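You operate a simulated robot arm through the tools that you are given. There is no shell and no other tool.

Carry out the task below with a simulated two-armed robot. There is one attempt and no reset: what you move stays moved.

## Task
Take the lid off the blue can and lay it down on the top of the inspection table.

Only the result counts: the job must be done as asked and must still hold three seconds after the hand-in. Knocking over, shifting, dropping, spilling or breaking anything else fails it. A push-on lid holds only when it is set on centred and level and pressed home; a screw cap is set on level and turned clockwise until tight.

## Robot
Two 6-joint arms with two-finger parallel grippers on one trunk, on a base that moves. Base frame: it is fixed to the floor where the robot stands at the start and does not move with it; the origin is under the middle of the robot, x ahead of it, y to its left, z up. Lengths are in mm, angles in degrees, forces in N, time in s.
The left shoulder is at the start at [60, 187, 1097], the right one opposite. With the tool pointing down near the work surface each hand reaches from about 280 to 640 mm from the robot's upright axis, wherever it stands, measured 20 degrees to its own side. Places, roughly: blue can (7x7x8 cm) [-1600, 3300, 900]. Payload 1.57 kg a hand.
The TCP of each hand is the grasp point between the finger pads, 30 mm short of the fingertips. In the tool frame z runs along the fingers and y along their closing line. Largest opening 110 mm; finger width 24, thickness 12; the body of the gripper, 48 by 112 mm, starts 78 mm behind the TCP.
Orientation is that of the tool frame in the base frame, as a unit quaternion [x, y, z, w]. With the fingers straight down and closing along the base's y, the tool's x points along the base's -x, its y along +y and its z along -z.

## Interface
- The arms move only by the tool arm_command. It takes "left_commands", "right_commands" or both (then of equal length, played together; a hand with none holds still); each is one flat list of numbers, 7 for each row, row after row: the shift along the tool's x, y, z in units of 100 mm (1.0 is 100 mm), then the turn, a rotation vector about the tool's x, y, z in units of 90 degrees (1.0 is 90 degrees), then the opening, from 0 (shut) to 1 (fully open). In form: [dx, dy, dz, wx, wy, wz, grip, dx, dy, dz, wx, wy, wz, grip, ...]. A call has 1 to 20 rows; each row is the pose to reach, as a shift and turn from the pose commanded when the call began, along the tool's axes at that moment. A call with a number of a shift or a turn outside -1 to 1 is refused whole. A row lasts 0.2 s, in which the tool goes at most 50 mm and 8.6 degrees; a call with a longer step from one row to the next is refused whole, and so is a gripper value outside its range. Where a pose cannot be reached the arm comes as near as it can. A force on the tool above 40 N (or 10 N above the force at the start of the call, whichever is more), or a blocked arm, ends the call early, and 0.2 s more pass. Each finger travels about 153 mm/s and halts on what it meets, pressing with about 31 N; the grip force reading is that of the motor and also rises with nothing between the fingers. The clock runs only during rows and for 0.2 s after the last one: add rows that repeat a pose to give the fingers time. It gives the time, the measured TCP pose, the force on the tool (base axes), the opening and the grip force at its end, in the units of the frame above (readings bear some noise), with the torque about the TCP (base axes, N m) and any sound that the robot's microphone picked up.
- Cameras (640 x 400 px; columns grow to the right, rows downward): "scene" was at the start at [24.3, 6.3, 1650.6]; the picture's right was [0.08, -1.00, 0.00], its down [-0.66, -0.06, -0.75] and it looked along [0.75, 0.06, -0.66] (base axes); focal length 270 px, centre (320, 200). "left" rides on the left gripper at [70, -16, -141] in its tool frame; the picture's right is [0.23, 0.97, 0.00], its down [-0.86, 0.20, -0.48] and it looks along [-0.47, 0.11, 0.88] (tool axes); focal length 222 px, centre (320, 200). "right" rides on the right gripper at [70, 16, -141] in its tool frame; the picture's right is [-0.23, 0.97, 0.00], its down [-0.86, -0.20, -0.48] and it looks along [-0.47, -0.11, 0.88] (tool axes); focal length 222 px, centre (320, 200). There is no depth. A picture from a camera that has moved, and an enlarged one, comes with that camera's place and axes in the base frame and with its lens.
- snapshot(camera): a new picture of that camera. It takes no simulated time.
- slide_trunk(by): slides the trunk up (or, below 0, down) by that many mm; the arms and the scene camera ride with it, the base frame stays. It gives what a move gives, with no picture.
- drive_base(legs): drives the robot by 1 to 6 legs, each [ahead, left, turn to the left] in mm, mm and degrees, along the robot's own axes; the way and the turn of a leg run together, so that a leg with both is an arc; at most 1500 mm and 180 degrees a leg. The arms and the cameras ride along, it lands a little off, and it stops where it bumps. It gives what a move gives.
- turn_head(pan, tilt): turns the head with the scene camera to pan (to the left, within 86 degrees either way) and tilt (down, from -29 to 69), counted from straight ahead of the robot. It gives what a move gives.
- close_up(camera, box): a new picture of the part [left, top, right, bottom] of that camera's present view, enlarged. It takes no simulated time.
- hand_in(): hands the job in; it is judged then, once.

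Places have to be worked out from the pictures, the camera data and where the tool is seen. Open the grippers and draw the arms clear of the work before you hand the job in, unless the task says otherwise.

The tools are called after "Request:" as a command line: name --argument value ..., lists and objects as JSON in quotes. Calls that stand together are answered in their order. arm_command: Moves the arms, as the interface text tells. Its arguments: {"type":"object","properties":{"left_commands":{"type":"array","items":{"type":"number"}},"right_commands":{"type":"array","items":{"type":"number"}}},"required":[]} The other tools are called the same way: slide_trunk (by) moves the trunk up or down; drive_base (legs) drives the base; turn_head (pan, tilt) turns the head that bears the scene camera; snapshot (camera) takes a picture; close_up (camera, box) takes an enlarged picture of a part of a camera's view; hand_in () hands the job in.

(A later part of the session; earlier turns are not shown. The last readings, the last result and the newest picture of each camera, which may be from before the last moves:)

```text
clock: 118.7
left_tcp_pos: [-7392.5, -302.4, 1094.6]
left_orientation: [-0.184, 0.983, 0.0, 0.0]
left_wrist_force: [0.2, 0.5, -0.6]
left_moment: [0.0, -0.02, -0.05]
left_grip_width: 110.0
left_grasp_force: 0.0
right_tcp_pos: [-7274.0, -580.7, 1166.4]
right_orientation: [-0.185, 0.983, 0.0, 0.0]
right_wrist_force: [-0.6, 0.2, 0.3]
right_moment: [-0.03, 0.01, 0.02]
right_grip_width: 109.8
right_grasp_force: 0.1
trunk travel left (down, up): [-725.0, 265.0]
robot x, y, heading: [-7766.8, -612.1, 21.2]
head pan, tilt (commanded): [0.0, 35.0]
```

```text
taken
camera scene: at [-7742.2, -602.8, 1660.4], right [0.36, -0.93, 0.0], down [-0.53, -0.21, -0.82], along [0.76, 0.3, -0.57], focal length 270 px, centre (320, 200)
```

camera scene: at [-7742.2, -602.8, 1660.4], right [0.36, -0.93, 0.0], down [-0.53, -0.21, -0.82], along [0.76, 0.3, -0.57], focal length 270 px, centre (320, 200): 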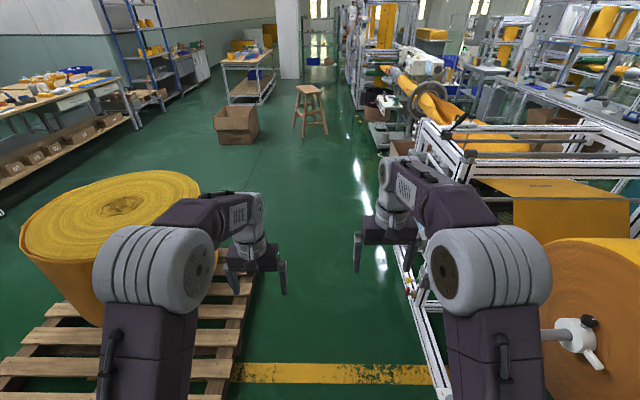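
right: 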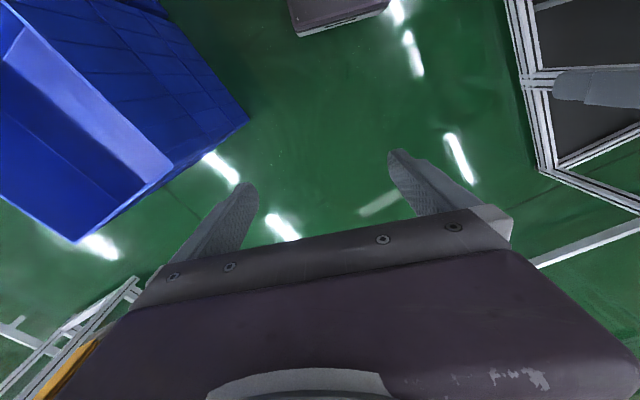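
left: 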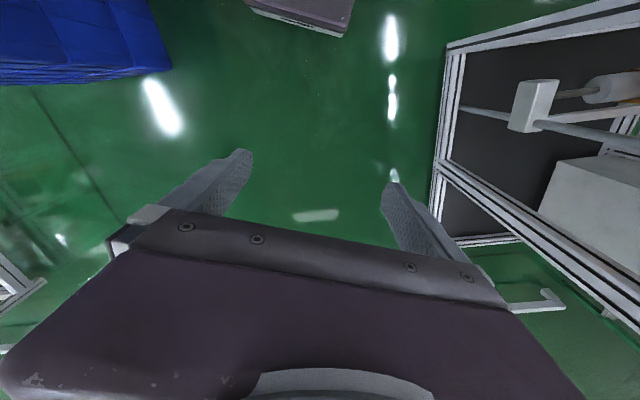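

The way ahead shows a stool (u≈-3200, v≈2150–2620), which I will pass on its right. First I drive 2100 mm straight on and look again.

Request:
drive_base --legs '[[1500, 0, 0], [600, 0, 0]]'

Request:
snapshot --camera "scene"

```text
clock: 129.1
left_tcp_pos: [-5433.8, 472.5, 1093.9]
left_orientation: [-0.187, 0.982, 0.0, 0.0]
left_wrist_force: [1.1, -1.0, 0.9]
left_moment: [-0.01, -0.01, 0.02]
left_grip_width: 109.9
left_grasp_force: 0.0
right_tcp_pos: [-5311.3, 196.6, 1167.1]
right_orientation: [-0.188, 0.982, 0.001, 0.002]
right_wrist_force: [0.4, -0.2, -0.6]
right_moment: [-0.02, 0.01, 0.01]
right_grip_width: 110.0
right_grasp_force: 0.0
trunk travel left (down, up): [-725.0, 265.0]
robot x, y, heading: [-5806.4, 159.1, 22.0]
head pan, tilt (commanded): [0.0, 35.0]
```

```text
taken
camera scene: at [-5780.0, 170.8, 1660.4], right [0.37, -0.93, 0.0], down [-0.53, -0.21, -0.82], along [0.76, 0.3, -0.57], focal length 270 px, centre (320, 200)
```

scene: 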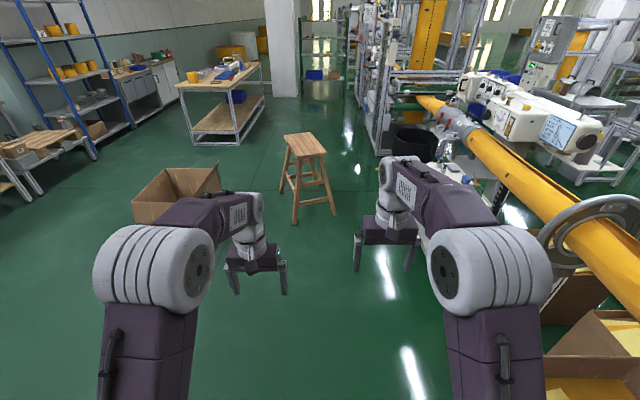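

The stool's right legs are at v≈2118 and the line's rear at v≈1250, so I pass centred at v≈1690: first a diagonal to (u≈-4200, v≈1690), then a check.

Request:
drive_base --legs '[[1157, -557, -1]]'

Request:
snapshot --camera "scene"

Request:
turn_head --pan 0 --tilt 60

Request:
snapshot --camera "scene"

```text
clock: 135.6
left_tcp_pos: [-4149.7, 362.0, 1093.5]
left_orientation: [-0.177, 0.984, 0.0, -0.001]
left_wrist_force: [-1.2, -0.1, -0.5]
left_moment: [0.01, 0.0, 0.0]
left_grip_width: 109.7
left_grasp_force: 0.0
right_tcp_pos: [-4030.6, 82.4, 1166.0]
right_orientation: [-0.177, 0.984, 0.001, 0.0]
right_wrist_force: [-0.3, 0.0, 0.3]
right_moment: [-0.01, -0.03, -0.01]
right_grip_width: 110.0
right_grasp_force: 0.1
trunk travel left (down, up): [-725.0, 265.0]
robot x, y, heading: [-4527.4, 58.1, 20.5]
head pan, tilt (commanded): [0.0, 35.0]
```

```text
taken
camera scene: at [-4501.3, 67.5, 1660.4], right [0.35, -0.94, 0.0], down [-0.54, -0.2, -0.82], along [0.77, 0.29, -0.57], focal length 270 px, centre (320, 200)
```

scene: 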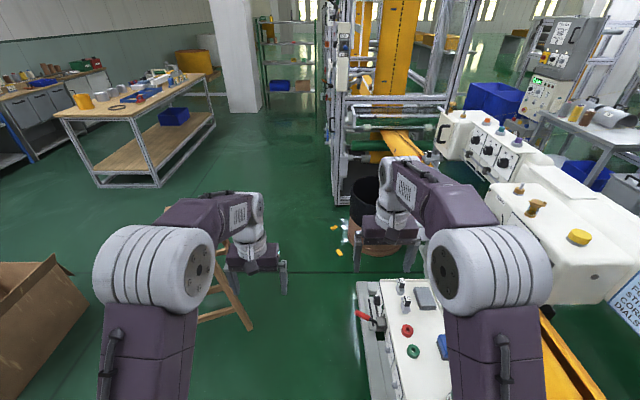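

```text
clock: 136.5
left_tcp_pos: [-4148.0, 362.3, 1094.1]
left_orientation: [-0.177, 0.984, 0.0, 0.0]
left_wrist_force: [-0.3, 0.3, -0.5]
left_moment: [0.02, 0.0, -0.01]
left_grip_width: 110.2
left_grasp_force: 0.0
right_tcp_pos: [-4031.5, 82.0, 1165.9]
right_orientation: [-0.177, 0.984, 0.001, 0.0]
right_wrist_force: [-0.5, 0.0, 0.1]
right_moment: [0.02, -0.04, -0.04]
right_grip_width: 110.0
right_grasp_force: 0.0
trunk travel left (down, up): [-725.0, 265.0]
robot x, y, heading: [-4530.1, 58.0, 20.3]
head pan, tilt (commanded): [0.0, 60.0]
```

```text
taken
camera scene: at [-4521.0, 60.0, 1626.2], right [0.35, -0.94, 0.0], down [-0.81, -0.3, -0.5], along [0.47, 0.17, -0.87], focal length 270 px, centre (320, 200)
```

scene: 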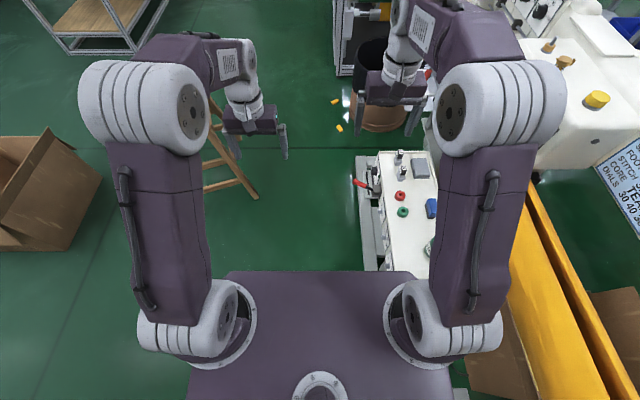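

The passage between stool (v≈2090) and the white table's base (v≈1400–1460) is tighter than thought, so I look steeply down both sides to judge the width of my own base.

Request:
turn_head --pan -86 --tilt 69

Request:
snapshot --camera "scene"

Request:
turn_head --pan 86 --tilt 69

Request:
snapshot --camera "scene"

Request:
turn_head --pan -30 --tilt 55

Request:
snapshot --camera "scene"

```text
clock: 138.1
left_tcp_pos: [-4148.4, 362.6, 1095.6]
left_orientation: [-0.177, 0.984, -0.001, -0.001]
left_wrist_force: [0.2, 0.4, 0.8]
left_moment: [-0.01, 0.0, 0.01]
left_grip_width: 110.1
left_grasp_force: 0.1
right_tcp_pos: [-4031.6, 82.8, 1165.6]
right_orientation: [-0.177, 0.984, -0.001, 0.0]
right_wrist_force: [-0.2, 0.8, 0.2]
right_moment: [-0.01, -0.02, 0.0]
right_grip_width: 110.2
right_grasp_force: 0.0
trunk travel left (down, up): [-725.0, 265.0]
robot x, y, heading: [-4527.6, 56.6, 20.5]
head pan, tilt (commanded): [-85.9, 68.8]
```

```text
taken
camera scene: at [-4560.2, -14.1, 1616.7], right [-0.91, -0.42, 0.0], down [-0.39, 0.85, -0.36], along [0.15, -0.33, -0.93], focal length 270 px, centre (320, 200)
```

scene: 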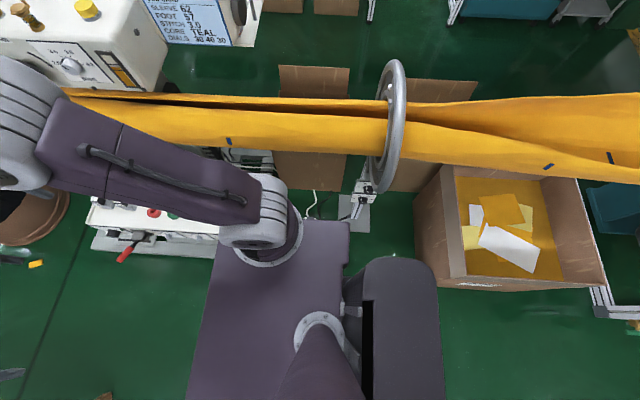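

```text
clock: 140.7
left_tcp_pos: [-4148.6, 361.4, 1093.6]
left_orientation: [-0.177, 0.984, 0.0, 0.0]
left_wrist_force: [-1.1, 0.4, -0.6]
left_moment: [-0.01, -0.02, -0.04]
left_grip_width: 110.1
left_grasp_force: 0.1
right_tcp_pos: [-4031.9, 82.9, 1167.1]
right_orientation: [-0.177, 0.984, 0.0, 0.0]
right_wrist_force: [-0.2, 0.1, -0.3]
right_moment: [-0.01, 0.02, 0.03]
right_grip_width: 110.2
right_grasp_force: 0.1
trunk travel left (down, up): [-725.0, 265.0]
robot x, y, heading: [-4522.9, 58.8, 20.4]
head pan, tilt (commanded): [85.9, 68.8]
```

```text
taken
camera scene: at [-4599.2, 90.4, 1616.7], right [0.96, 0.28, 0.0], down [0.26, -0.89, -0.36], along [-0.1, 0.35, -0.93], focal length 270 px, centre (320, 200)
```

scene: 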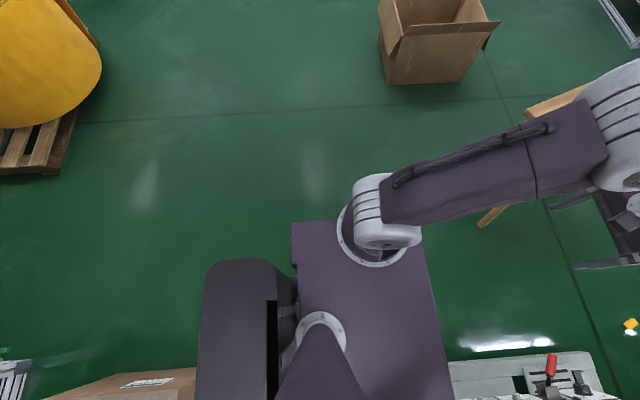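

```text
clock: 142.6
left_tcp_pos: [-4149.2, 362.1, 1094.7]
left_orientation: [-0.178, 0.984, 0.0, 0.0]
left_wrist_force: [-0.3, 0.7, 0.3]
left_moment: [0.02, 0.02, -0.02]
left_grip_width: 110.2
left_grasp_force: 0.1
right_tcp_pos: [-4032.0, 83.3, 1166.0]
right_orientation: [-0.178, 0.984, 0.0, 0.0]
right_wrist_force: [0.3, -0.3, -0.2]
right_moment: [-0.05, 0.02, -0.02]
right_grip_width: 110.2
right_grasp_force: 0.0
trunk travel left (down, up): [-725.0, 265.0]
robot x, y, heading: [-4528.0, 55.3, 20.2]
head pan, tilt (commanded): [-30.0, 55.0]
```

```text
taken
camera scene: at [-4512.4, 24.8, 1632.2], right [-0.17, -0.99, 0.0], down [-0.81, 0.14, -0.57], along [0.57, -0.1, -0.82], focal length 270 px, centre (320, 200)
```

scene: 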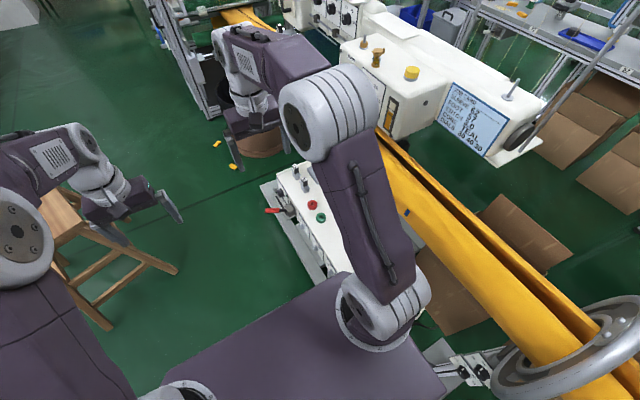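

The stool gap is only about 630 mm and my base width is uncertain, so I take the wide route instead: around the left of the cardboard box (v≈3250–3800) where the wall furniture starts only at v≈5400. I back off and move left in three legs.

Request:
drive_base --legs '[[-500, 700, 0.5], [0, 1200, 0]]'

Request:
turn_head --pan 30 --tilt 40

Request:
snapshot --camera "scene"

Request:
turn_head --pan -20 --tilt 40

Request:
snapshot --camera "scene"

```text
clock: 152.9
left_tcp_pos: [-5305.8, 1972.1, 1095.0]
left_orientation: [-0.183, 0.983, 0.0, 0.001]
left_wrist_force: [0.1, -0.6, 0.5]
left_moment: [-0.01, -0.03, -0.02]
left_grip_width: 110.0
left_grasp_force: 0.1
right_tcp_pos: [-5184.4, 1696.0, 1165.8]
right_orientation: [-0.183, 0.983, 0.0, 0.0]
right_wrist_force: [-0.6, -0.6, 0.1]
right_moment: [-0.01, 0.02, 0.05]
right_grip_width: 109.9
right_grasp_force: 0.0
trunk travel left (down, up): [-725.0, 265.0]
robot x, y, heading: [-5681.2, 1666.1, 21.2]
head pan, tilt (commanded): [-30.0, 55.0]
```

```text
clock: 154.2
left_tcp_pos: [-5305.1, 1972.5, 1093.7]
left_orientation: [-0.182, 0.983, 0.0, 0.0]
left_wrist_force: [-0.3, -0.1, 0.0]
left_moment: [-0.01, -0.02, -0.04]
left_grip_width: 109.9
left_grasp_force: 0.0
right_tcp_pos: [-5184.8, 1696.1, 1166.6]
right_orientation: [-0.183, 0.983, 0.0, 0.0]
right_wrist_force: [0.9, 0.2, -0.1]
right_moment: [-0.01, -0.02, -0.04]
right_grip_width: 110.1
right_grasp_force: 0.1
trunk travel left (down, up): [-725.0, 265.0]
robot x, y, heading: [-5675.9, 1664.7, 21.1]
head pan, tilt (commanded): [30.0, 40.0]
```

```text
taken
camera scene: at [-5682.9, 1709.1, 1652.8], right [0.78, -0.63, 0.0], down [-0.4, -0.5, -0.77], along [0.48, 0.6, -0.64], focal length 270 px, centre (320, 200)
```

scene: 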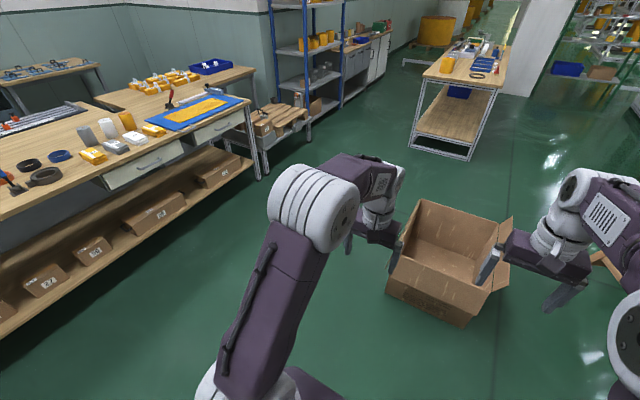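

```text
clock: 155.4
left_tcp_pos: [-5305.4, 1972.9, 1093.1]
left_orientation: [-0.183, 0.983, -0.001, -0.001]
left_wrist_force: [0.0, 0.4, -0.5]
left_moment: [0.0, -0.02, 0.01]
left_grip_width: 110.2
left_grasp_force: 0.0
right_tcp_pos: [-5184.2, 1695.4, 1165.2]
right_orientation: [-0.183, 0.983, 0.0, 0.0]
right_wrist_force: [-0.3, 0.0, -0.3]
right_moment: [-0.01, 0.0, 0.0]
right_grip_width: 109.7
right_grasp_force: 0.1
trunk travel left (down, up): [-725.0, 265.0]
robot x, y, heading: [-5682.2, 1665.6, 21.3]
head pan, tilt (commanded): [-20.0, 40.0]
```

```text
taken
camera scene: at [-5651.2, 1644.7, 1652.8], right [0.02, -1.0, 0.0], down [-0.64, -0.01, -0.77], along [0.77, 0.02, -0.64], focal length 270 px, centre (320, 200)
```

scene: 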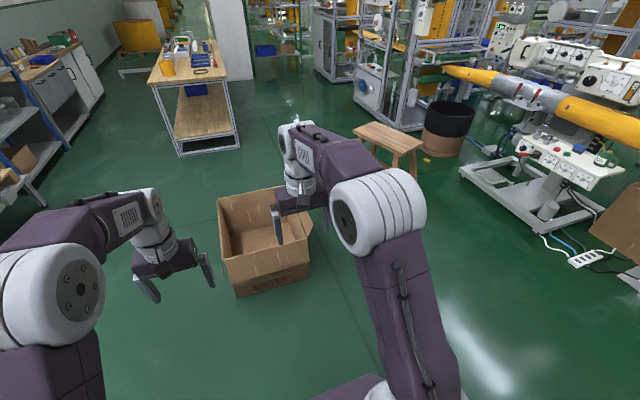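

Robot is at about (u=-4709, v=3589); the box spans v≈3237–3737 and wall tables begin at v≈5380, so v≈4560 is safe. I enlarge the stool and bench region before going on.

Request:
close_up --camera "scene" --box '[120, 20, 440, 220]'

```text
2.00 times, centred on (280, 120) of scene
camera zoom: at [-5651.2, 1644.7, 1652.8], right [0.02, -1.0, 0.0], down [-0.64, -0.01, -0.77], along [0.77, 0.02, -0.64], focal length 539 px, centre (400, 360)
```

zoom: 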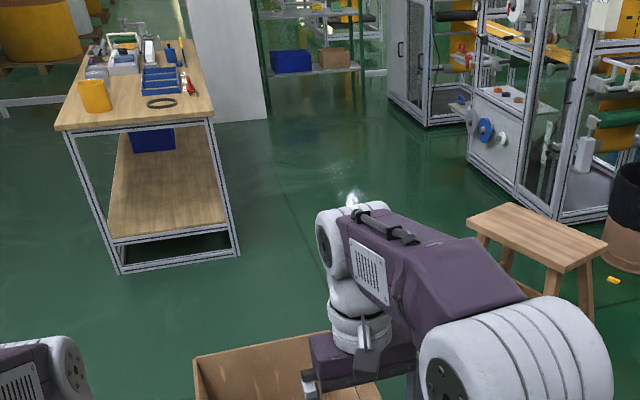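

Box right side ends near u≈-3080, stool near u≈-2650, bench end at u≈-1540. I move left to v≈4560, ahead to u≈-2080, turn left to face the +v wall side, then check.

Request:
drive_base --legs '[[0, 970, 0], [1500, 0, 0], [1130, 0, 0], [0, 0, 90]]'

Request:
turn_head --pan -80 --tilt 40

Request:
snapshot --camera "scene"

Request:
turn_head --pan 86 --tilt 45

Request:
snapshot --camera "scene"

```text
clock: 176.7
left_tcp_pos: [-3849.0, 3863.4, 1095.0]
left_orientation: [0.82, -0.572, 0.0, -0.001]
left_wrist_force: [0.3, 0.1, 0.8]
left_moment: [-0.01, 0.02, 0.02]
left_grip_width: 110.0
left_grasp_force: 0.0
right_tcp_pos: [-3570.0, 3979.7, 1166.8]
right_orientation: [0.82, -0.572, 0.0, -0.001]
right_wrist_force: [0.7, -0.2, -0.2]
right_moment: [0.0, -0.02, 0.0]
right_grip_width: 110.2
right_grasp_force: 0.1
trunk travel left (down, up): [-725.0, 265.0]
robot x, y, heading: [-3548.0, 3482.2, 110.5]
head pan, tilt (commanded): [-20.0, 40.0]
```

```text
clock: 178.0
left_tcp_pos: [-3850.0, 3862.3, 1093.4]
left_orientation: [0.821, -0.571, 0.0, 0.0]
left_wrist_force: [-0.6, -0.5, 0.5]
left_moment: [-0.04, -0.02, -0.01]
left_grip_width: 110.0
left_grasp_force: 0.1
right_tcp_pos: [-3569.9, 3978.8, 1165.9]
right_orientation: [0.821, -0.571, 0.0, -0.001]
right_wrist_force: [0.1, 0.2, 0.4]
right_moment: [0.0, 0.02, 0.01]
right_grip_width: 110.1
right_grasp_force: 0.0
trunk travel left (down, up): [-725.0, 265.0]
robot x, y, heading: [-3549.0, 3486.1, 110.1]
head pan, tilt (commanded): [-80.0, 40.0]
```

```text
taken
camera scene: at [-3452.0, 3469.8, 1652.9], right [0.51, -0.86, 0.0], down [-0.55, -0.33, -0.77], along [0.66, 0.39, -0.64], focal length 270 px, centre (320, 200)
```

scene: 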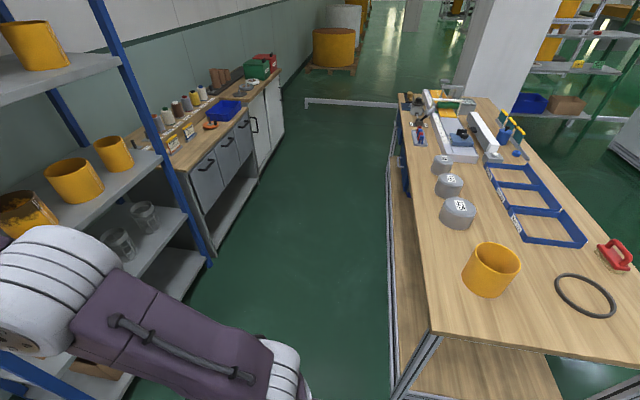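

```text
clock: 180.5
left_tcp_pos: [-3849.5, 3862.5, 1094.2]
left_orientation: [0.821, -0.571, 0.001, -0.001]
left_wrist_force: [0.0, 0.0, 0.0]
left_moment: [0.03, 0.0, 0.03]
left_grip_width: 110.0
left_grasp_force: 0.0
right_tcp_pos: [-3570.6, 3980.6, 1166.0]
right_orientation: [0.821, -0.572, -0.001, 0.0]
right_wrist_force: [0.3, -0.8, -0.1]
right_moment: [0.03, 0.01, -0.01]
right_grip_width: 109.9
right_grasp_force: 0.1
trunk travel left (down, up): [-725.0, 265.0]
robot x, y, heading: [-3543.2, 3486.7, 110.3]
head pan, tilt (commanded): [85.9, 45.0]
```

```text
taken
camera scene: at [-3603.4, 3404.1, 1645.6], right [-0.28, 0.96, 0.0], down [0.68, 0.2, -0.71], along [-0.68, -0.2, -0.71], focal length 270 px, centre (320, 200)
```

scene: 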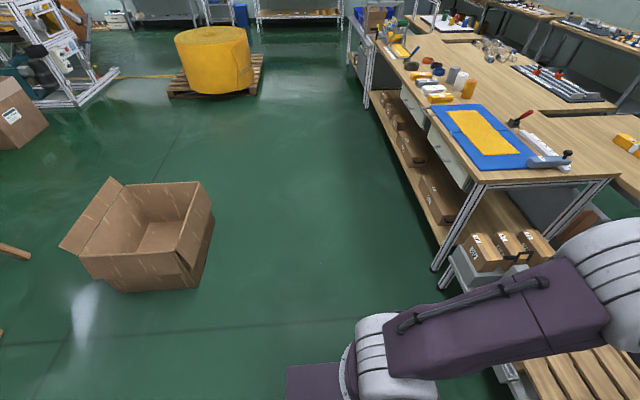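

Robot is at about (u=-2064, v=4524), facing +v. The can should be near pixel (500,137) in the right-hand view, so I turn back and enlarge it.

Request:
turn_head --pan -80 --tilt 40

Request:
close_up --camera "scene" --box '[390, 80, 550, 180]'

Request:
close_up --camera "scene" --box '[460, 110, 540, 160]'

```text
clock: 183.0
left_tcp_pos: [-3848.2, 3863.9, 1092.6]
left_orientation: [0.82, -0.572, 0.0, 0.0]
left_wrist_force: [-0.4, -1.2, 1.1]
left_moment: [-0.01, -0.02, 0.04]
left_grip_width: 110.1
left_grasp_force: 0.1
right_tcp_pos: [-3571.2, 3979.3, 1167.0]
right_orientation: [0.82, -0.572, 0.001, -0.001]
right_wrist_force: [0.0, -0.6, 0.6]
right_moment: [-0.01, 0.02, 0.01]
right_grip_width: 110.0
right_grasp_force: 0.0
trunk travel left (down, up): [-725.0, 265.0]
robot x, y, heading: [-3543.8, 3488.1, 110.4]
head pan, tilt (commanded): [-80.0, 40.0]
```

```text
4.00 times, centred on (470, 130) of scene
camera zoom: at [-3452.0, 3469.8, 1652.8], right [0.51, -0.86, 0.0], down [-0.55, -0.32, -0.77], along [0.66, 0.39, -0.64], focal length 1078 px, centre (-280, 480)
```

zoom: 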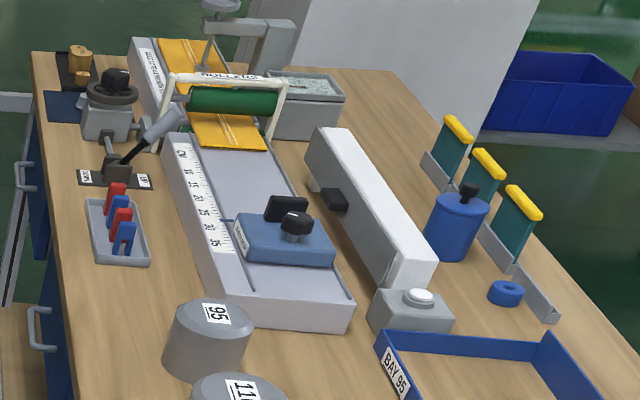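

```text
8.00 times, centred on (500, 135) of scene
camera zoom: at [-3452.0, 3469.8, 1652.8], right [0.51, -0.86, 0.0], down [-0.55, -0.32, -0.77], along [0.66, 0.39, -0.64], focal length 2156 px, centre (-1120, 720)
```

zoom: 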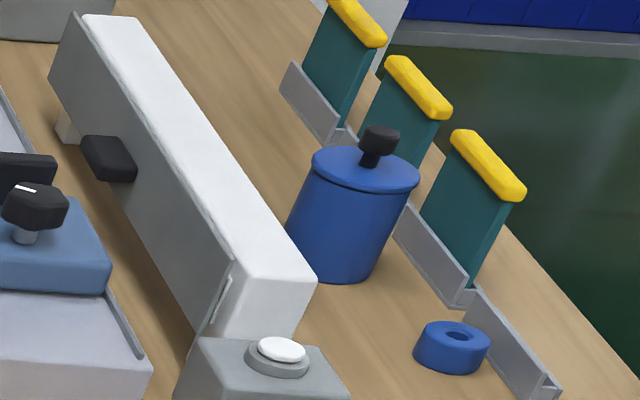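

The blue can stands between a long white light bar and a row of three sign boards near the front edge; its lid has a black knob. I back up 1000 mm and check the stool's clearance on the left.

Request:
drive_base --legs '[[-1000, 0, 0.6]]'

Request:
turn_head --pan 86 --tilt 50

Request:
snapshot --camera "scene"

Request:
turn_head --pan -86 --tilt 45

Request:
snapshot --camera "scene"

```text
clock: 188.2
left_tcp_pos: [-3499.5, 2922.0, 1094.0]
left_orientation: [0.824, -0.566, 0.0, 0.0]
left_wrist_force: [0.7, -0.5, -0.7]
left_moment: [0.03, 0.01, 0.01]
left_grip_width: 109.6
left_grasp_force: 0.1
right_tcp_pos: [-3221.8, 3040.6, 1166.0]
right_orientation: [0.824, -0.566, 0.0, 0.001]
right_wrist_force: [-0.8, -0.1, 0.1]
right_moment: [0.0, -0.03, 0.01]
right_grip_width: 110.1
right_grasp_force: 0.1
trunk travel left (down, up): [-725.0, 265.0]
robot x, y, heading: [-3191.5, 2543.1, 110.8]
head pan, tilt (commanded): [-80.0, 40.0]
```

```text
clock: 190.8
left_tcp_pos: [-3499.8, 2921.2, 1093.1]
left_orientation: [0.824, -0.567, -0.001, 0.0]
left_wrist_force: [0.4, 0.5, -0.6]
left_moment: [0.01, 0.01, 0.0]
left_grip_width: 110.0
left_grasp_force: 0.1
right_tcp_pos: [-3222.6, 3042.4, 1166.1]
right_orientation: [0.824, -0.566, 0.001, 0.0]
right_wrist_force: [0.6, 0.4, 0.2]
right_moment: [-0.02, -0.02, 0.03]
right_grip_width: 110.0
right_grasp_force: 0.1
trunk travel left (down, up): [-725.0, 265.0]
robot x, y, heading: [-3193.2, 2546.2, 111.2]
head pan, tilt (commanded): [85.9, 50.0]
```

```text
taken
camera scene: at [-3244.4, 2466.3, 1638.7], right [-0.29, 0.96, 0.0], down [0.73, 0.22, -0.64], along [-0.61, -0.19, -0.77], focal length 270 px, centre (320, 200)
```

scene: 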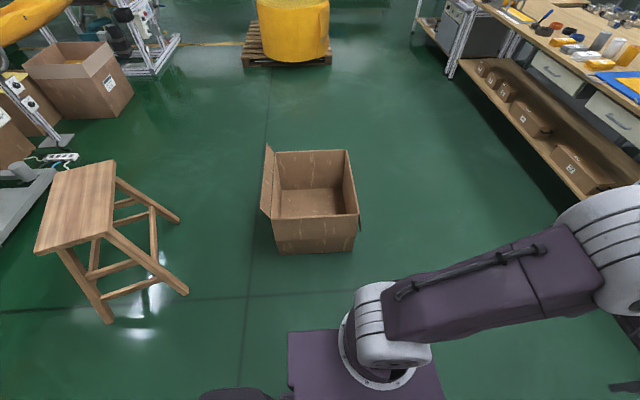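

```text
clock: 193.4
left_tcp_pos: [-3499.6, 2922.5, 1093.4]
left_orientation: [0.824, -0.567, 0.001, -0.001]
left_wrist_force: [-0.6, 0.4, -0.6]
left_moment: [0.01, 0.0, -0.02]
left_grip_width: 109.8
left_grasp_force: 0.1
right_tcp_pos: [-3221.5, 3040.9, 1165.3]
right_orientation: [0.824, -0.566, 0.0, 0.0]
right_wrist_force: [-0.2, 0.0, 0.3]
right_moment: [0.01, 0.0, -0.01]
right_grip_width: 109.9
right_grasp_force: 0.0
trunk travel left (down, up): [-725.0, 265.0]
robot x, y, heading: [-3190.2, 2547.3, 111.1]
head pan, tilt (commanded): [-85.9, 45.0]
```

```text
taken
camera scene: at [-3097.1, 2523.2, 1645.6], right [0.42, -0.91, 0.0], down [-0.64, -0.3, -0.71], along [0.64, 0.3, -0.71], focal length 270 px, centre (320, 200)
```

scene: 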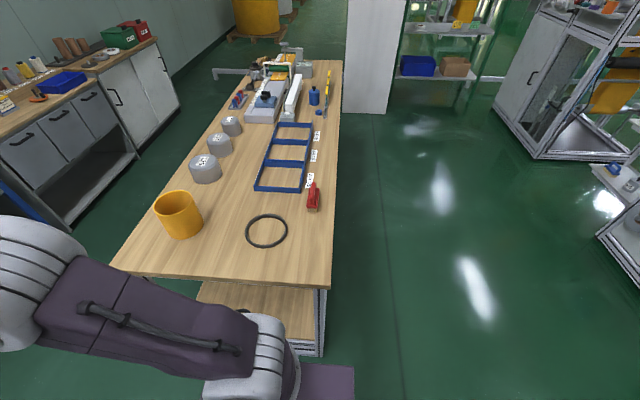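

The stool's nearest leg is at u≈-2690, leaving enough room. I back up 920 mm to v≈2600 and then slide right 1500 mm in front of the bench.

Request:
drive_base --legs '[[-920, 0, 0], [0, -1500, 0]]'

Request:
turn_head --pan -20 --tilt 40

Request:
snapshot --camera "scene"

```text
clock: 205.2
left_tcp_pos: [-1781.2, 2604.4, 1095.1]
left_orientation: [0.827, -0.562, 0.0, 0.0]
left_wrist_force: [0.3, -0.3, 0.2]
left_moment: [0.01, 0.03, -0.01]
left_grip_width: 109.8
left_grasp_force: 0.1
right_tcp_pos: [-1504.7, 2727.1, 1166.6]
right_orientation: [0.827, -0.562, 0.0, 0.0]
right_wrist_force: [0.0, 0.2, 0.6]
right_moment: [-0.02, -0.02, -0.02]
right_grip_width: 109.9
right_grasp_force: 0.0
trunk travel left (down, up): [-725.0, 265.0]
robot x, y, heading: [-1471.4, 2230.8, 111.6]
head pan, tilt (commanded): [-85.9, 45.0]
```

```text
clock: 206.6
left_tcp_pos: [-1782.0, 2604.3, 1094.9]
left_orientation: [0.828, -0.561, 0.0, 0.0]
left_wrist_force: [-0.6, 0.2, -0.2]
left_moment: [-0.05, -0.01, -0.02]
left_grip_width: 110.0
left_grasp_force: 0.0
right_tcp_pos: [-1505.9, 2726.4, 1165.7]
right_orientation: [0.828, -0.561, 0.0, 0.001]
right_wrist_force: [0.1, 0.1, 0.2]
right_moment: [0.0, 0.02, 0.01]
right_grip_width: 110.0
right_grasp_force: 0.0
trunk travel left (down, up): [-725.0, 265.0]
robot x, y, heading: [-1471.0, 2233.7, 111.9]
head pan, tilt (commanded): [-20.0, 40.0]
```

```text
taken
camera scene: at [-1450.0, 2259.5, 1652.8], right [1.0, 0.03, 0.0], down [0.02, -0.64, -0.77], along [-0.02, 0.77, -0.64], focal length 270 px, centre (320, 200)
```

scene: 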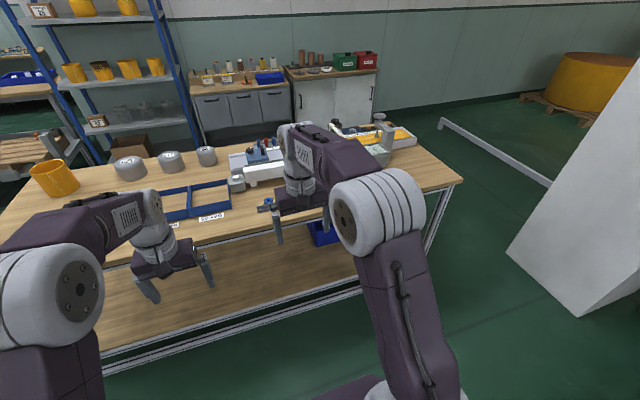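

Robot is at about (u=-575, v=2611), the can hidden behind the right hand. Before going close to the bench I tilt the left hand back to see my own base and learn how far it sticks out.

Request:
arm_command --left_commands '[0, 0, 0, 0, 0.095, 0, 1, 0, 0, 0, 0, 0.19, 0, 1, 0, 0, 0, 0, 0.285, 0, 1, 0, 0, 0, 0, 0.38, 0, 1, 0, 0, 0, 0, 0.475, 0, 1]'

Request:
snapshot --camera "left"

```text
clock: 207.8
left_tcp_pos: [-1766.3, 2558.2, 1074.1]
left_orientation: [0.77, -0.523, 0.302, 0.204]
left_wrist_force: [0.1, -0.6, -0.5]
left_moment: [0.06, -0.02, 0.01]
left_grip_width: 110.2
left_grasp_force: 0.0
left hand out of reach, approached as far as the arm can: row 4, 5
right_tcp_pos: [-1505.0, 2725.8, 1166.5]
right_orientation: [0.828, -0.561, -0.001, -0.001]
right_wrist_force: [-0.5, -0.1, 0.0]
right_moment: [0.03, 0.0, -0.03]
right_grip_width: 109.8
right_grasp_force: 0.1
trunk travel left (down, up): [-725.0, 265.0]
robot x, y, heading: [-1467.5, 2229.4, 111.7]
head pan, tilt (commanded): [-20.0, 40.0]
```

```text
taken
camera left: at [-1767.4, 2604.9, 1226.3], right [-0.84, -0.51, 0.15], down [-0.54, 0.81, -0.23], along [-0.01, -0.28, -0.96], focal length 222 px, centre (320, 200)
```

left: 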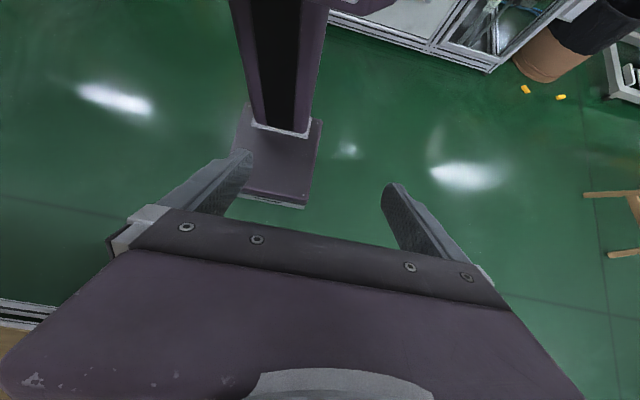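

The base is clearly seen: its front is about 195 mm ahead of the axis and it's about ±205 mm wide, so I can stand close to the bench. I set the left hand upright again and raise the trunk 150 mm for clearance over the table objects.

Request:
arm_command --left_commands '[0, 0, 0, 0, -0.095, 0, 1, 0, 0, 0, 0, -0.19, 0, 1, 0, 0, 0, 0, -0.285, 0, 1, 0, 0, 0, 0, -0.38, 0, 1, 0, 0, 0, 0, -0.475, 0, 1]'

Request:
slide_trunk --by 150

Request:
turn_head --pan 0 --tilt 40

Request:
snapshot --camera "scene"

```text
clock: 209.0
left_tcp_pos: [-1767.9, 2557.4, 1075.0]
left_orientation: [0.827, -0.563, -0.001, 0.0]
left_wrist_force: [0.2, 0.3, -0.1]
left_moment: [0.0, 0.01, -0.03]
left_grip_width: 109.9
left_grasp_force: 0.0
right_tcp_pos: [-1503.2, 2725.8, 1167.2]
right_orientation: [0.828, -0.561, 0.0, -0.001]
right_wrist_force: [-0.2, 0.3, 0.8]
right_moment: [0.01, 0.0, 0.0]
right_grip_width: 110.0
right_grasp_force: 0.0
trunk travel left (down, up): [-725.0, 265.0]
robot x, y, heading: [-1470.6, 2233.1, 111.6]
head pan, tilt (commanded): [-20.0, 40.0]
```

```text
clock: 210.7
left_tcp_pos: [-1767.3, 2558.5, 1224.6]
left_orientation: [0.827, -0.562, -0.001, 0.0]
left_wrist_force: [0.2, 0.0, 0.3]
left_moment: [0.02, 0.01, 0.02]
left_grip_width: 109.9
left_grasp_force: 0.1
right_tcp_pos: [-1504.7, 2726.3, 1314.9]
right_orientation: [0.828, -0.561, 0.001, 0.0]
right_wrist_force: [0.4, 0.5, 0.2]
right_moment: [0.02, 0.01, 0.0]
right_grip_width: 110.1
right_grasp_force: 0.1
trunk travel left (down, up): [-875.0, 115.0]
robot x, y, heading: [-1468.8, 2235.6, 111.5]
head pan, tilt (commanded): [-20.0, 40.0]
```

```text
clock: 211.6
left_tcp_pos: [-1767.4, 2559.2, 1224.7]
left_orientation: [0.828, -0.561, 0.0, 0.0]
left_wrist_force: [0.9, -0.9, 0.0]
left_moment: [-0.03, 0.02, 0.0]
left_grip_width: 110.0
left_grasp_force: 0.0
right_tcp_pos: [-1505.1, 2726.1, 1315.9]
right_orientation: [0.827, -0.562, 0.0, 0.0]
right_wrist_force: [0.5, -0.1, 0.1]
right_moment: [0.01, -0.01, 0.02]
right_grip_width: 109.8
right_grasp_force: 0.1
trunk travel left (down, up): [-875.0, 115.0]
robot x, y, heading: [-1470.7, 2230.2, 111.3]
head pan, tilt (commanded): [0.0, 40.0]
```

```text
taken
camera scene: at [-1479.0, 2253.6, 1802.8], right [0.93, 0.37, 0.0], down [0.24, -0.6, -0.77], along [-0.28, 0.71, -0.64], focal length 270 px, centre (320, 200)
```

scene: 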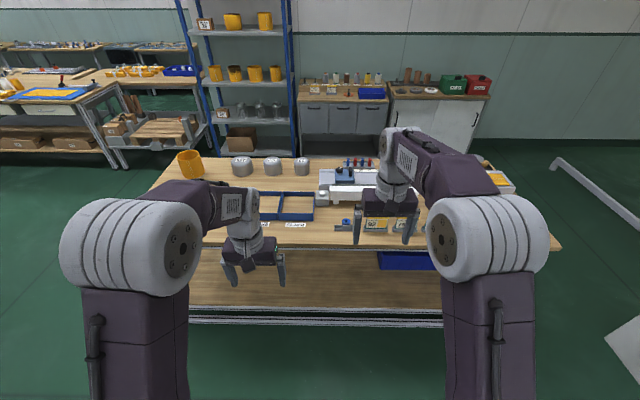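

The table view is clear. I slide right about 258 mm and go ahead 400 mm, with hands well above the table, then look at the can from here.

Request:
drive_base --legs '[[0, -258, -0.5], [400, 0, 0]]'

Request:
snapshot --camera "scene"

Request:
snapshot --camera "right"

Request:
snapshot --camera "left"

```text
clock: 215.5
left_tcp_pos: [-1665.3, 3029.1, 1225.3]
left_orientation: [0.824, -0.566, -0.001, 0.0]
left_wrist_force: [0.2, 0.6, 0.2]
left_moment: [-0.03, -0.01, -0.04]
left_grip_width: 110.1
left_grasp_force: 0.1
right_tcp_pos: [-1401.5, 3194.3, 1317.3]
right_orientation: [0.825, -0.565, -0.002, 0.0]
right_wrist_force: [0.4, -0.1, 0.1]
right_moment: [0.0, 0.01, -0.01]
right_grip_width: 109.9
right_grasp_force: 0.1
trunk travel left (down, up): [-875.0, 115.0]
robot x, y, heading: [-1372.2, 2700.0, 111.4]
head pan, tilt (commanded): [0.0, 40.0]
```

```text
taken
camera scene: at [-1379.2, 2720.5, 1802.9], right [0.93, 0.36, 0.0], down [0.23, -0.6, -0.77], along [-0.28, 0.72, -0.64], focal length 270 px, centre (320, 200)
```

scene: 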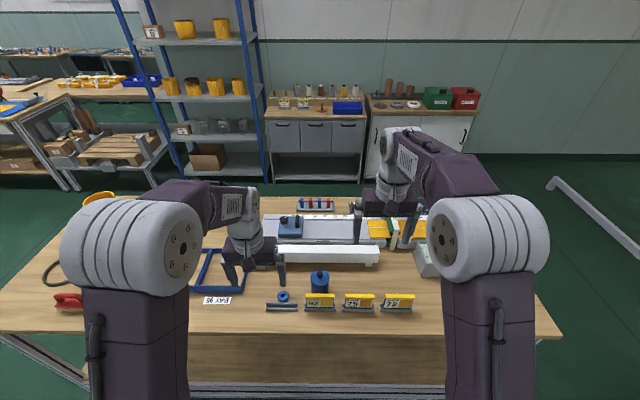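

```text
taken
camera right: at [-1391.8, 3123.7, 1457.3], right [-0.99, -0.14, 0.0], down [-0.12, 0.87, 0.48], along [-0.07, 0.48, -0.88], focal length 222 px, centre (320, 200)
```

right: 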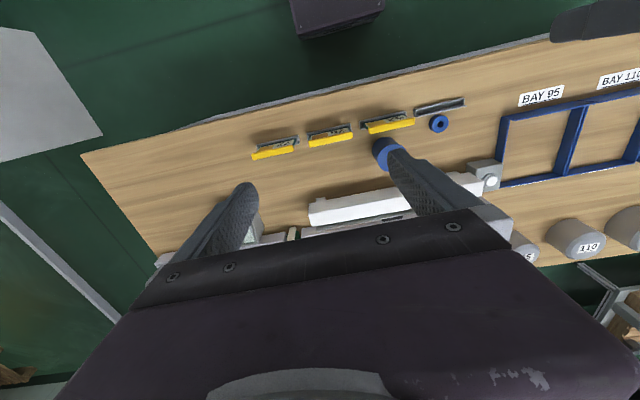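

```text
taken
camera left: at [-1623.6, 2969.5, 1367.2], right [-0.83, -0.56, 0.0], down [-0.49, 0.72, 0.48], along [-0.27, 0.4, -0.88], focal length 222 px, centre (320, 200)
```

left: 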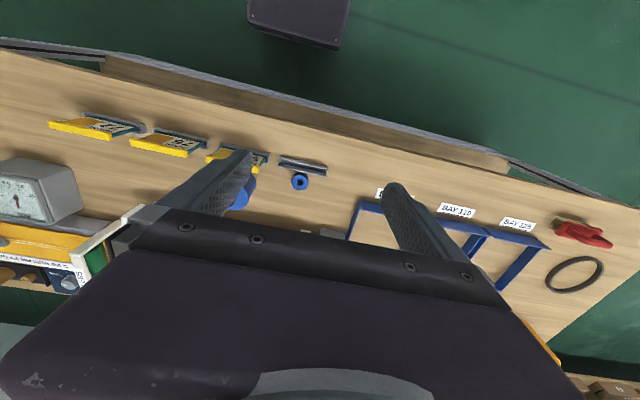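

The can shows at about (320,280) in the scene view. I enlarge it to measure, together with free table area and signs.

Request:
close_up --camera "scene" --box '[240, 230, 400, 330]'

Request:
close_up --camera "right" --box '[340, 80, 500, 180]'

Request:
close_up --camera "left" --box '[180, 110, 340, 210]'

```text
4.00 times, centred on (320, 280) of scene
camera zoom: at [-1379.2, 2720.5, 1802.9], right [0.93, 0.36, 0.0], down [0.23, -0.6, -0.77], along [-0.28, 0.72, -0.64], focal length 1078 px, centre (320, -120)
```

zoom: 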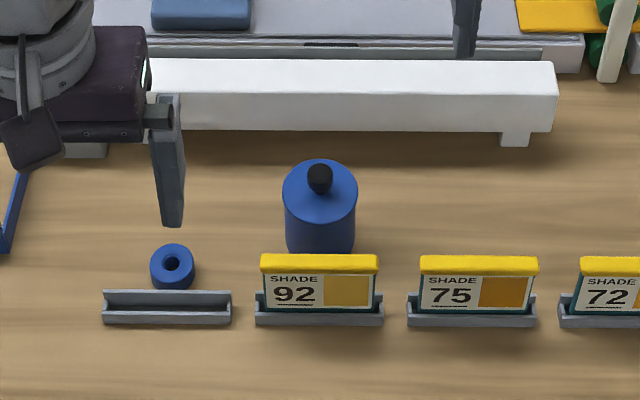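

```text
4.00 times, centred on (420, 130) of right
camera zoom: at [-1391.8, 3123.7, 1457.3], right [-0.99, -0.14, 0.0], down [-0.12, 0.87, 0.48], along [-0.07, 0.48, -0.88], focal length 888 px, centre (-80, 480)
```

zoom: 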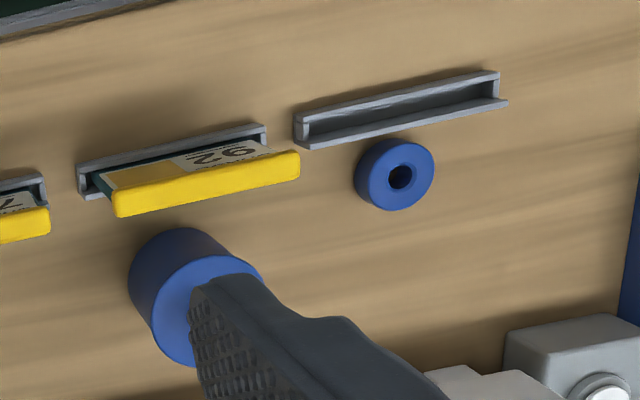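

```text
4.00 times, centred on (260, 160) of left
camera zoom: at [-1623.6, 2969.5, 1367.2], right [-0.83, -0.56, 0.0], down [-0.49, 0.72, 0.48], along [-0.27, 0.4, -0.88], focal length 888 px, centre (560, 360)
```

zoom: 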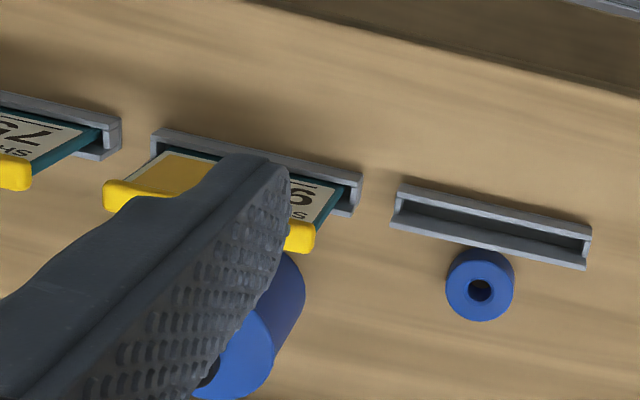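

Triangulated: lid top centre ≈(-1593, 3271, 923), knob head about z≈935–950 (≈22 mm wide), table top ≈ z 843; signs stand ~35 mm in front and the light bar ~70 mm behind. The can is 612 mm straight ahead, too far, so I drive ahead 130 mm.

Request:
drive_base --legs '[[130, 0, 0]]'

Request:
turn_head --pan 0 --tilt 55

Request:
snapshot --camera "scene"

Request:
close_up --camera "scene" --box '[240, 150, 400, 250]'

```text
clock: 216.8
left_tcp_pos: [-1711.8, 3147.5, 1226.1]
left_orientation: [0.825, -0.565, -0.002, -0.001]
left_wrist_force: [0.5, -0.1, 0.0]
left_moment: [0.01, 0.0, 0.03]
left_grip_width: 110.0
left_grasp_force: 0.1
right_tcp_pos: [-1448.5, 3313.8, 1318.2]
right_orientation: [0.825, -0.565, -0.001, -0.002]
right_wrist_force: [0.2, 0.3, 0.8]
right_moment: [0.03, 0.04, -0.02]
right_grip_width: 110.2
right_grasp_force: 0.0
trunk travel left (down, up): [-875.0, 115.0]
robot x, y, heading: [-1420.1, 2820.7, 111.1]
head pan, tilt (commanded): [0.0, 40.0]
```

```text
clock: 217.6
left_tcp_pos: [-1712.1, 3152.9, 1223.2]
left_orientation: [0.825, -0.565, 0.001, 0.0]
left_wrist_force: [-0.2, 0.4, -0.3]
left_moment: [-0.01, -0.03, -0.02]
left_grip_width: 110.1
left_grasp_force: 0.0
right_tcp_pos: [-1450.7, 3318.4, 1315.3]
right_orientation: [0.825, -0.565, 0.001, -0.001]
right_wrist_force: [-0.6, 0.2, -0.2]
right_moment: [-0.01, 0.02, -0.02]
right_grip_width: 110.0
right_grasp_force: 0.0
trunk travel left (down, up): [-875.0, 115.0]
robot x, y, heading: [-1419.9, 2820.8, 111.3]
head pan, tilt (commanded): [0.0, 55.0]
```

```text
taken
camera scene: at [-1423.2, 2833.5, 1782.2], right [0.93, 0.36, 0.0], down [0.3, -0.76, -0.57], along [-0.21, 0.53, -0.82], focal length 270 px, centre (320, 200)
```

scene: 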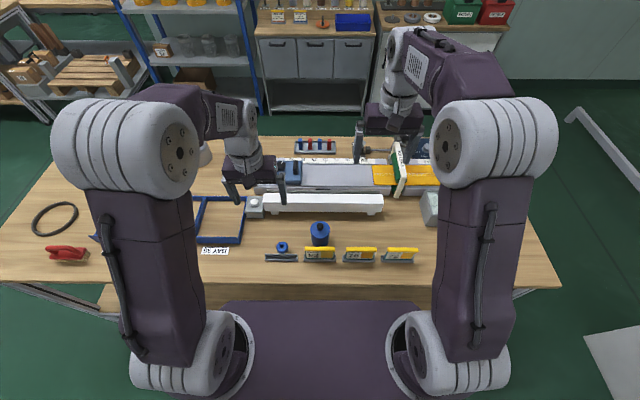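

```text
4.00 times, centred on (320, 200) of scene
camera zoom: at [-1423.2, 2833.5, 1782.2], right [0.93, 0.36, 0.0], down [0.3, -0.76, -0.57], along [-0.21, 0.53, -0.82], focal length 1078 px, centre (320, 200)
```

zoom: 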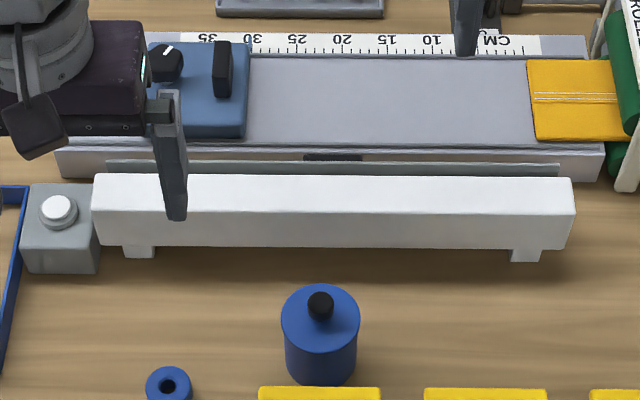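

The steep view confirms lid centre (-1593, 3271) and knob top z≈949. I shift the left hand 100 mm aside and bring the right hand 100 mm left and 100 mm down in the first step.

Request:
arm_command --left_commands '[0, 0.35, 0, 0, 0, 0, 1, 0, 0.7, 0, 0, 0, 0, 1, 0, 1.0, 0, 0, 0, 0, 1, 0, 1.0, 0, 0, 0, 0, 1]' --right_commands '[0, 0.33, 0.33, 0, 0, 0, 0.5, 0, 0.66, 0.66, 0, 0, 0, 0.5, -0.04, 1.0, 1.0, 0, 0, 0, 0.5, -0.08, 1.0, 1.0, 0, 0, 0, 0.5]'

Request:
snapshot --camera "scene"

Request:
snapshot --camera "right"

```text
clock: 218.6
left_tcp_pos: [-1804.0, 3114.6, 1224.7]
left_orientation: [0.825, -0.566, 0.001, 0.0]
left_wrist_force: [-0.5, 0.1, 0.2]
left_moment: [-0.02, 0.02, 0.01]
left_grip_width: 110.1
left_grasp_force: 0.1
right_tcp_pos: [-1545.5, 3289.0, 1214.3]
right_orientation: [0.825, -0.565, -0.001, 0.0]
right_wrist_force: [0.2, 0.7, 0.4]
right_moment: [0.01, 0.03, -0.04]
right_grip_width: 54.9
right_grasp_force: 0.0
trunk travel left (down, up): [-875.0, 115.0]
robot x, y, heading: [-1420.3, 2817.7, 111.3]
head pan, tilt (commanded): [0.0, 55.0]
```

```text
taken
camera scene: at [-1421.7, 2832.0, 1782.2], right [0.93, 0.36, 0.0], down [0.3, -0.76, -0.57], along [-0.21, 0.53, -0.82], focal length 270 px, centre (320, 200)
```

scene: 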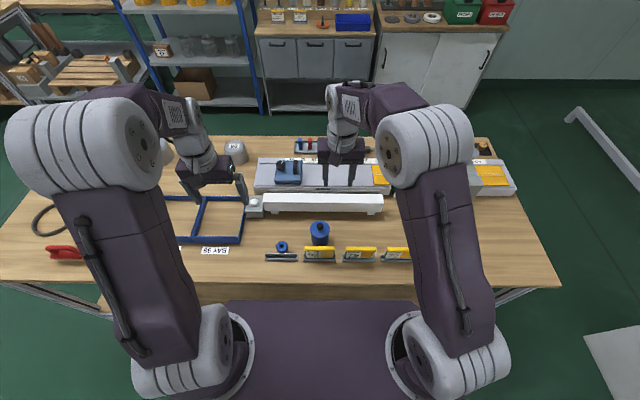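

```text
taken
camera right: at [-1535.9, 3217.8, 1355.5], right [-0.99, -0.14, 0.0], down [-0.12, 0.87, 0.48], along [-0.07, 0.47, -0.88], focal length 222 px, centre (320, 200)
```

right: 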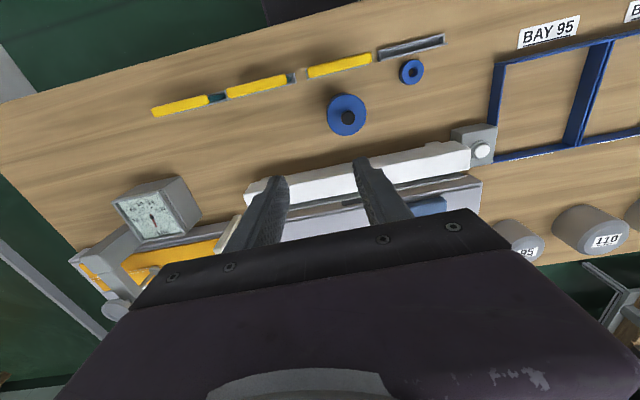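

The right camera now sees the can unobstructed. I enlarge it to refine its position and the gaps to the signs and light bar.

Request:
close_up --camera "right" --box '[270, 50, 430, 150]'

Request:
close_up --camera "scene" --box '[280, 205, 360, 255]'

```text
4.00 times, centred on (350, 100) of right
camera zoom: at [-1535.9, 3217.8, 1355.5], right [-0.99, -0.14, 0.0], down [-0.12, 0.87, 0.48], along [-0.07, 0.47, -0.88], focal length 888 px, centre (200, 600)
```

zoom: 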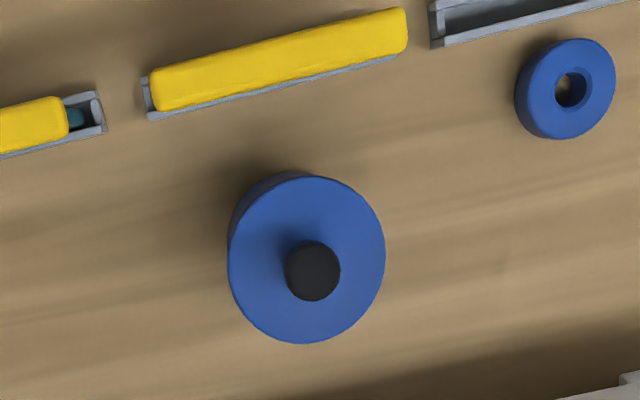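

```text
8.00 times, centred on (320, 230) of scene
camera zoom: at [-1421.7, 2832.0, 1782.2], right [0.93, 0.36, 0.0], down [0.3, -0.76, -0.57], along [-0.21, 0.53, -0.82], focal length 2156 px, centre (320, -40)
```

zoom: 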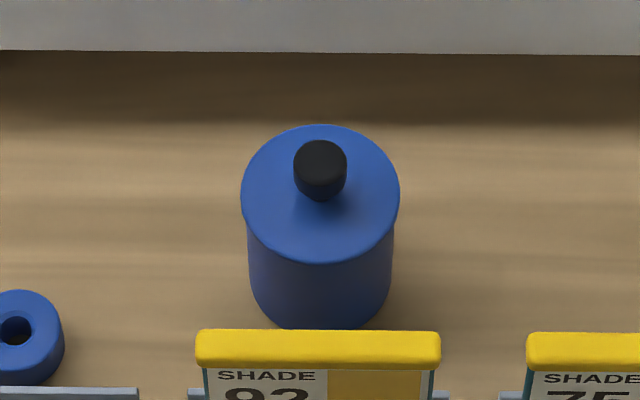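

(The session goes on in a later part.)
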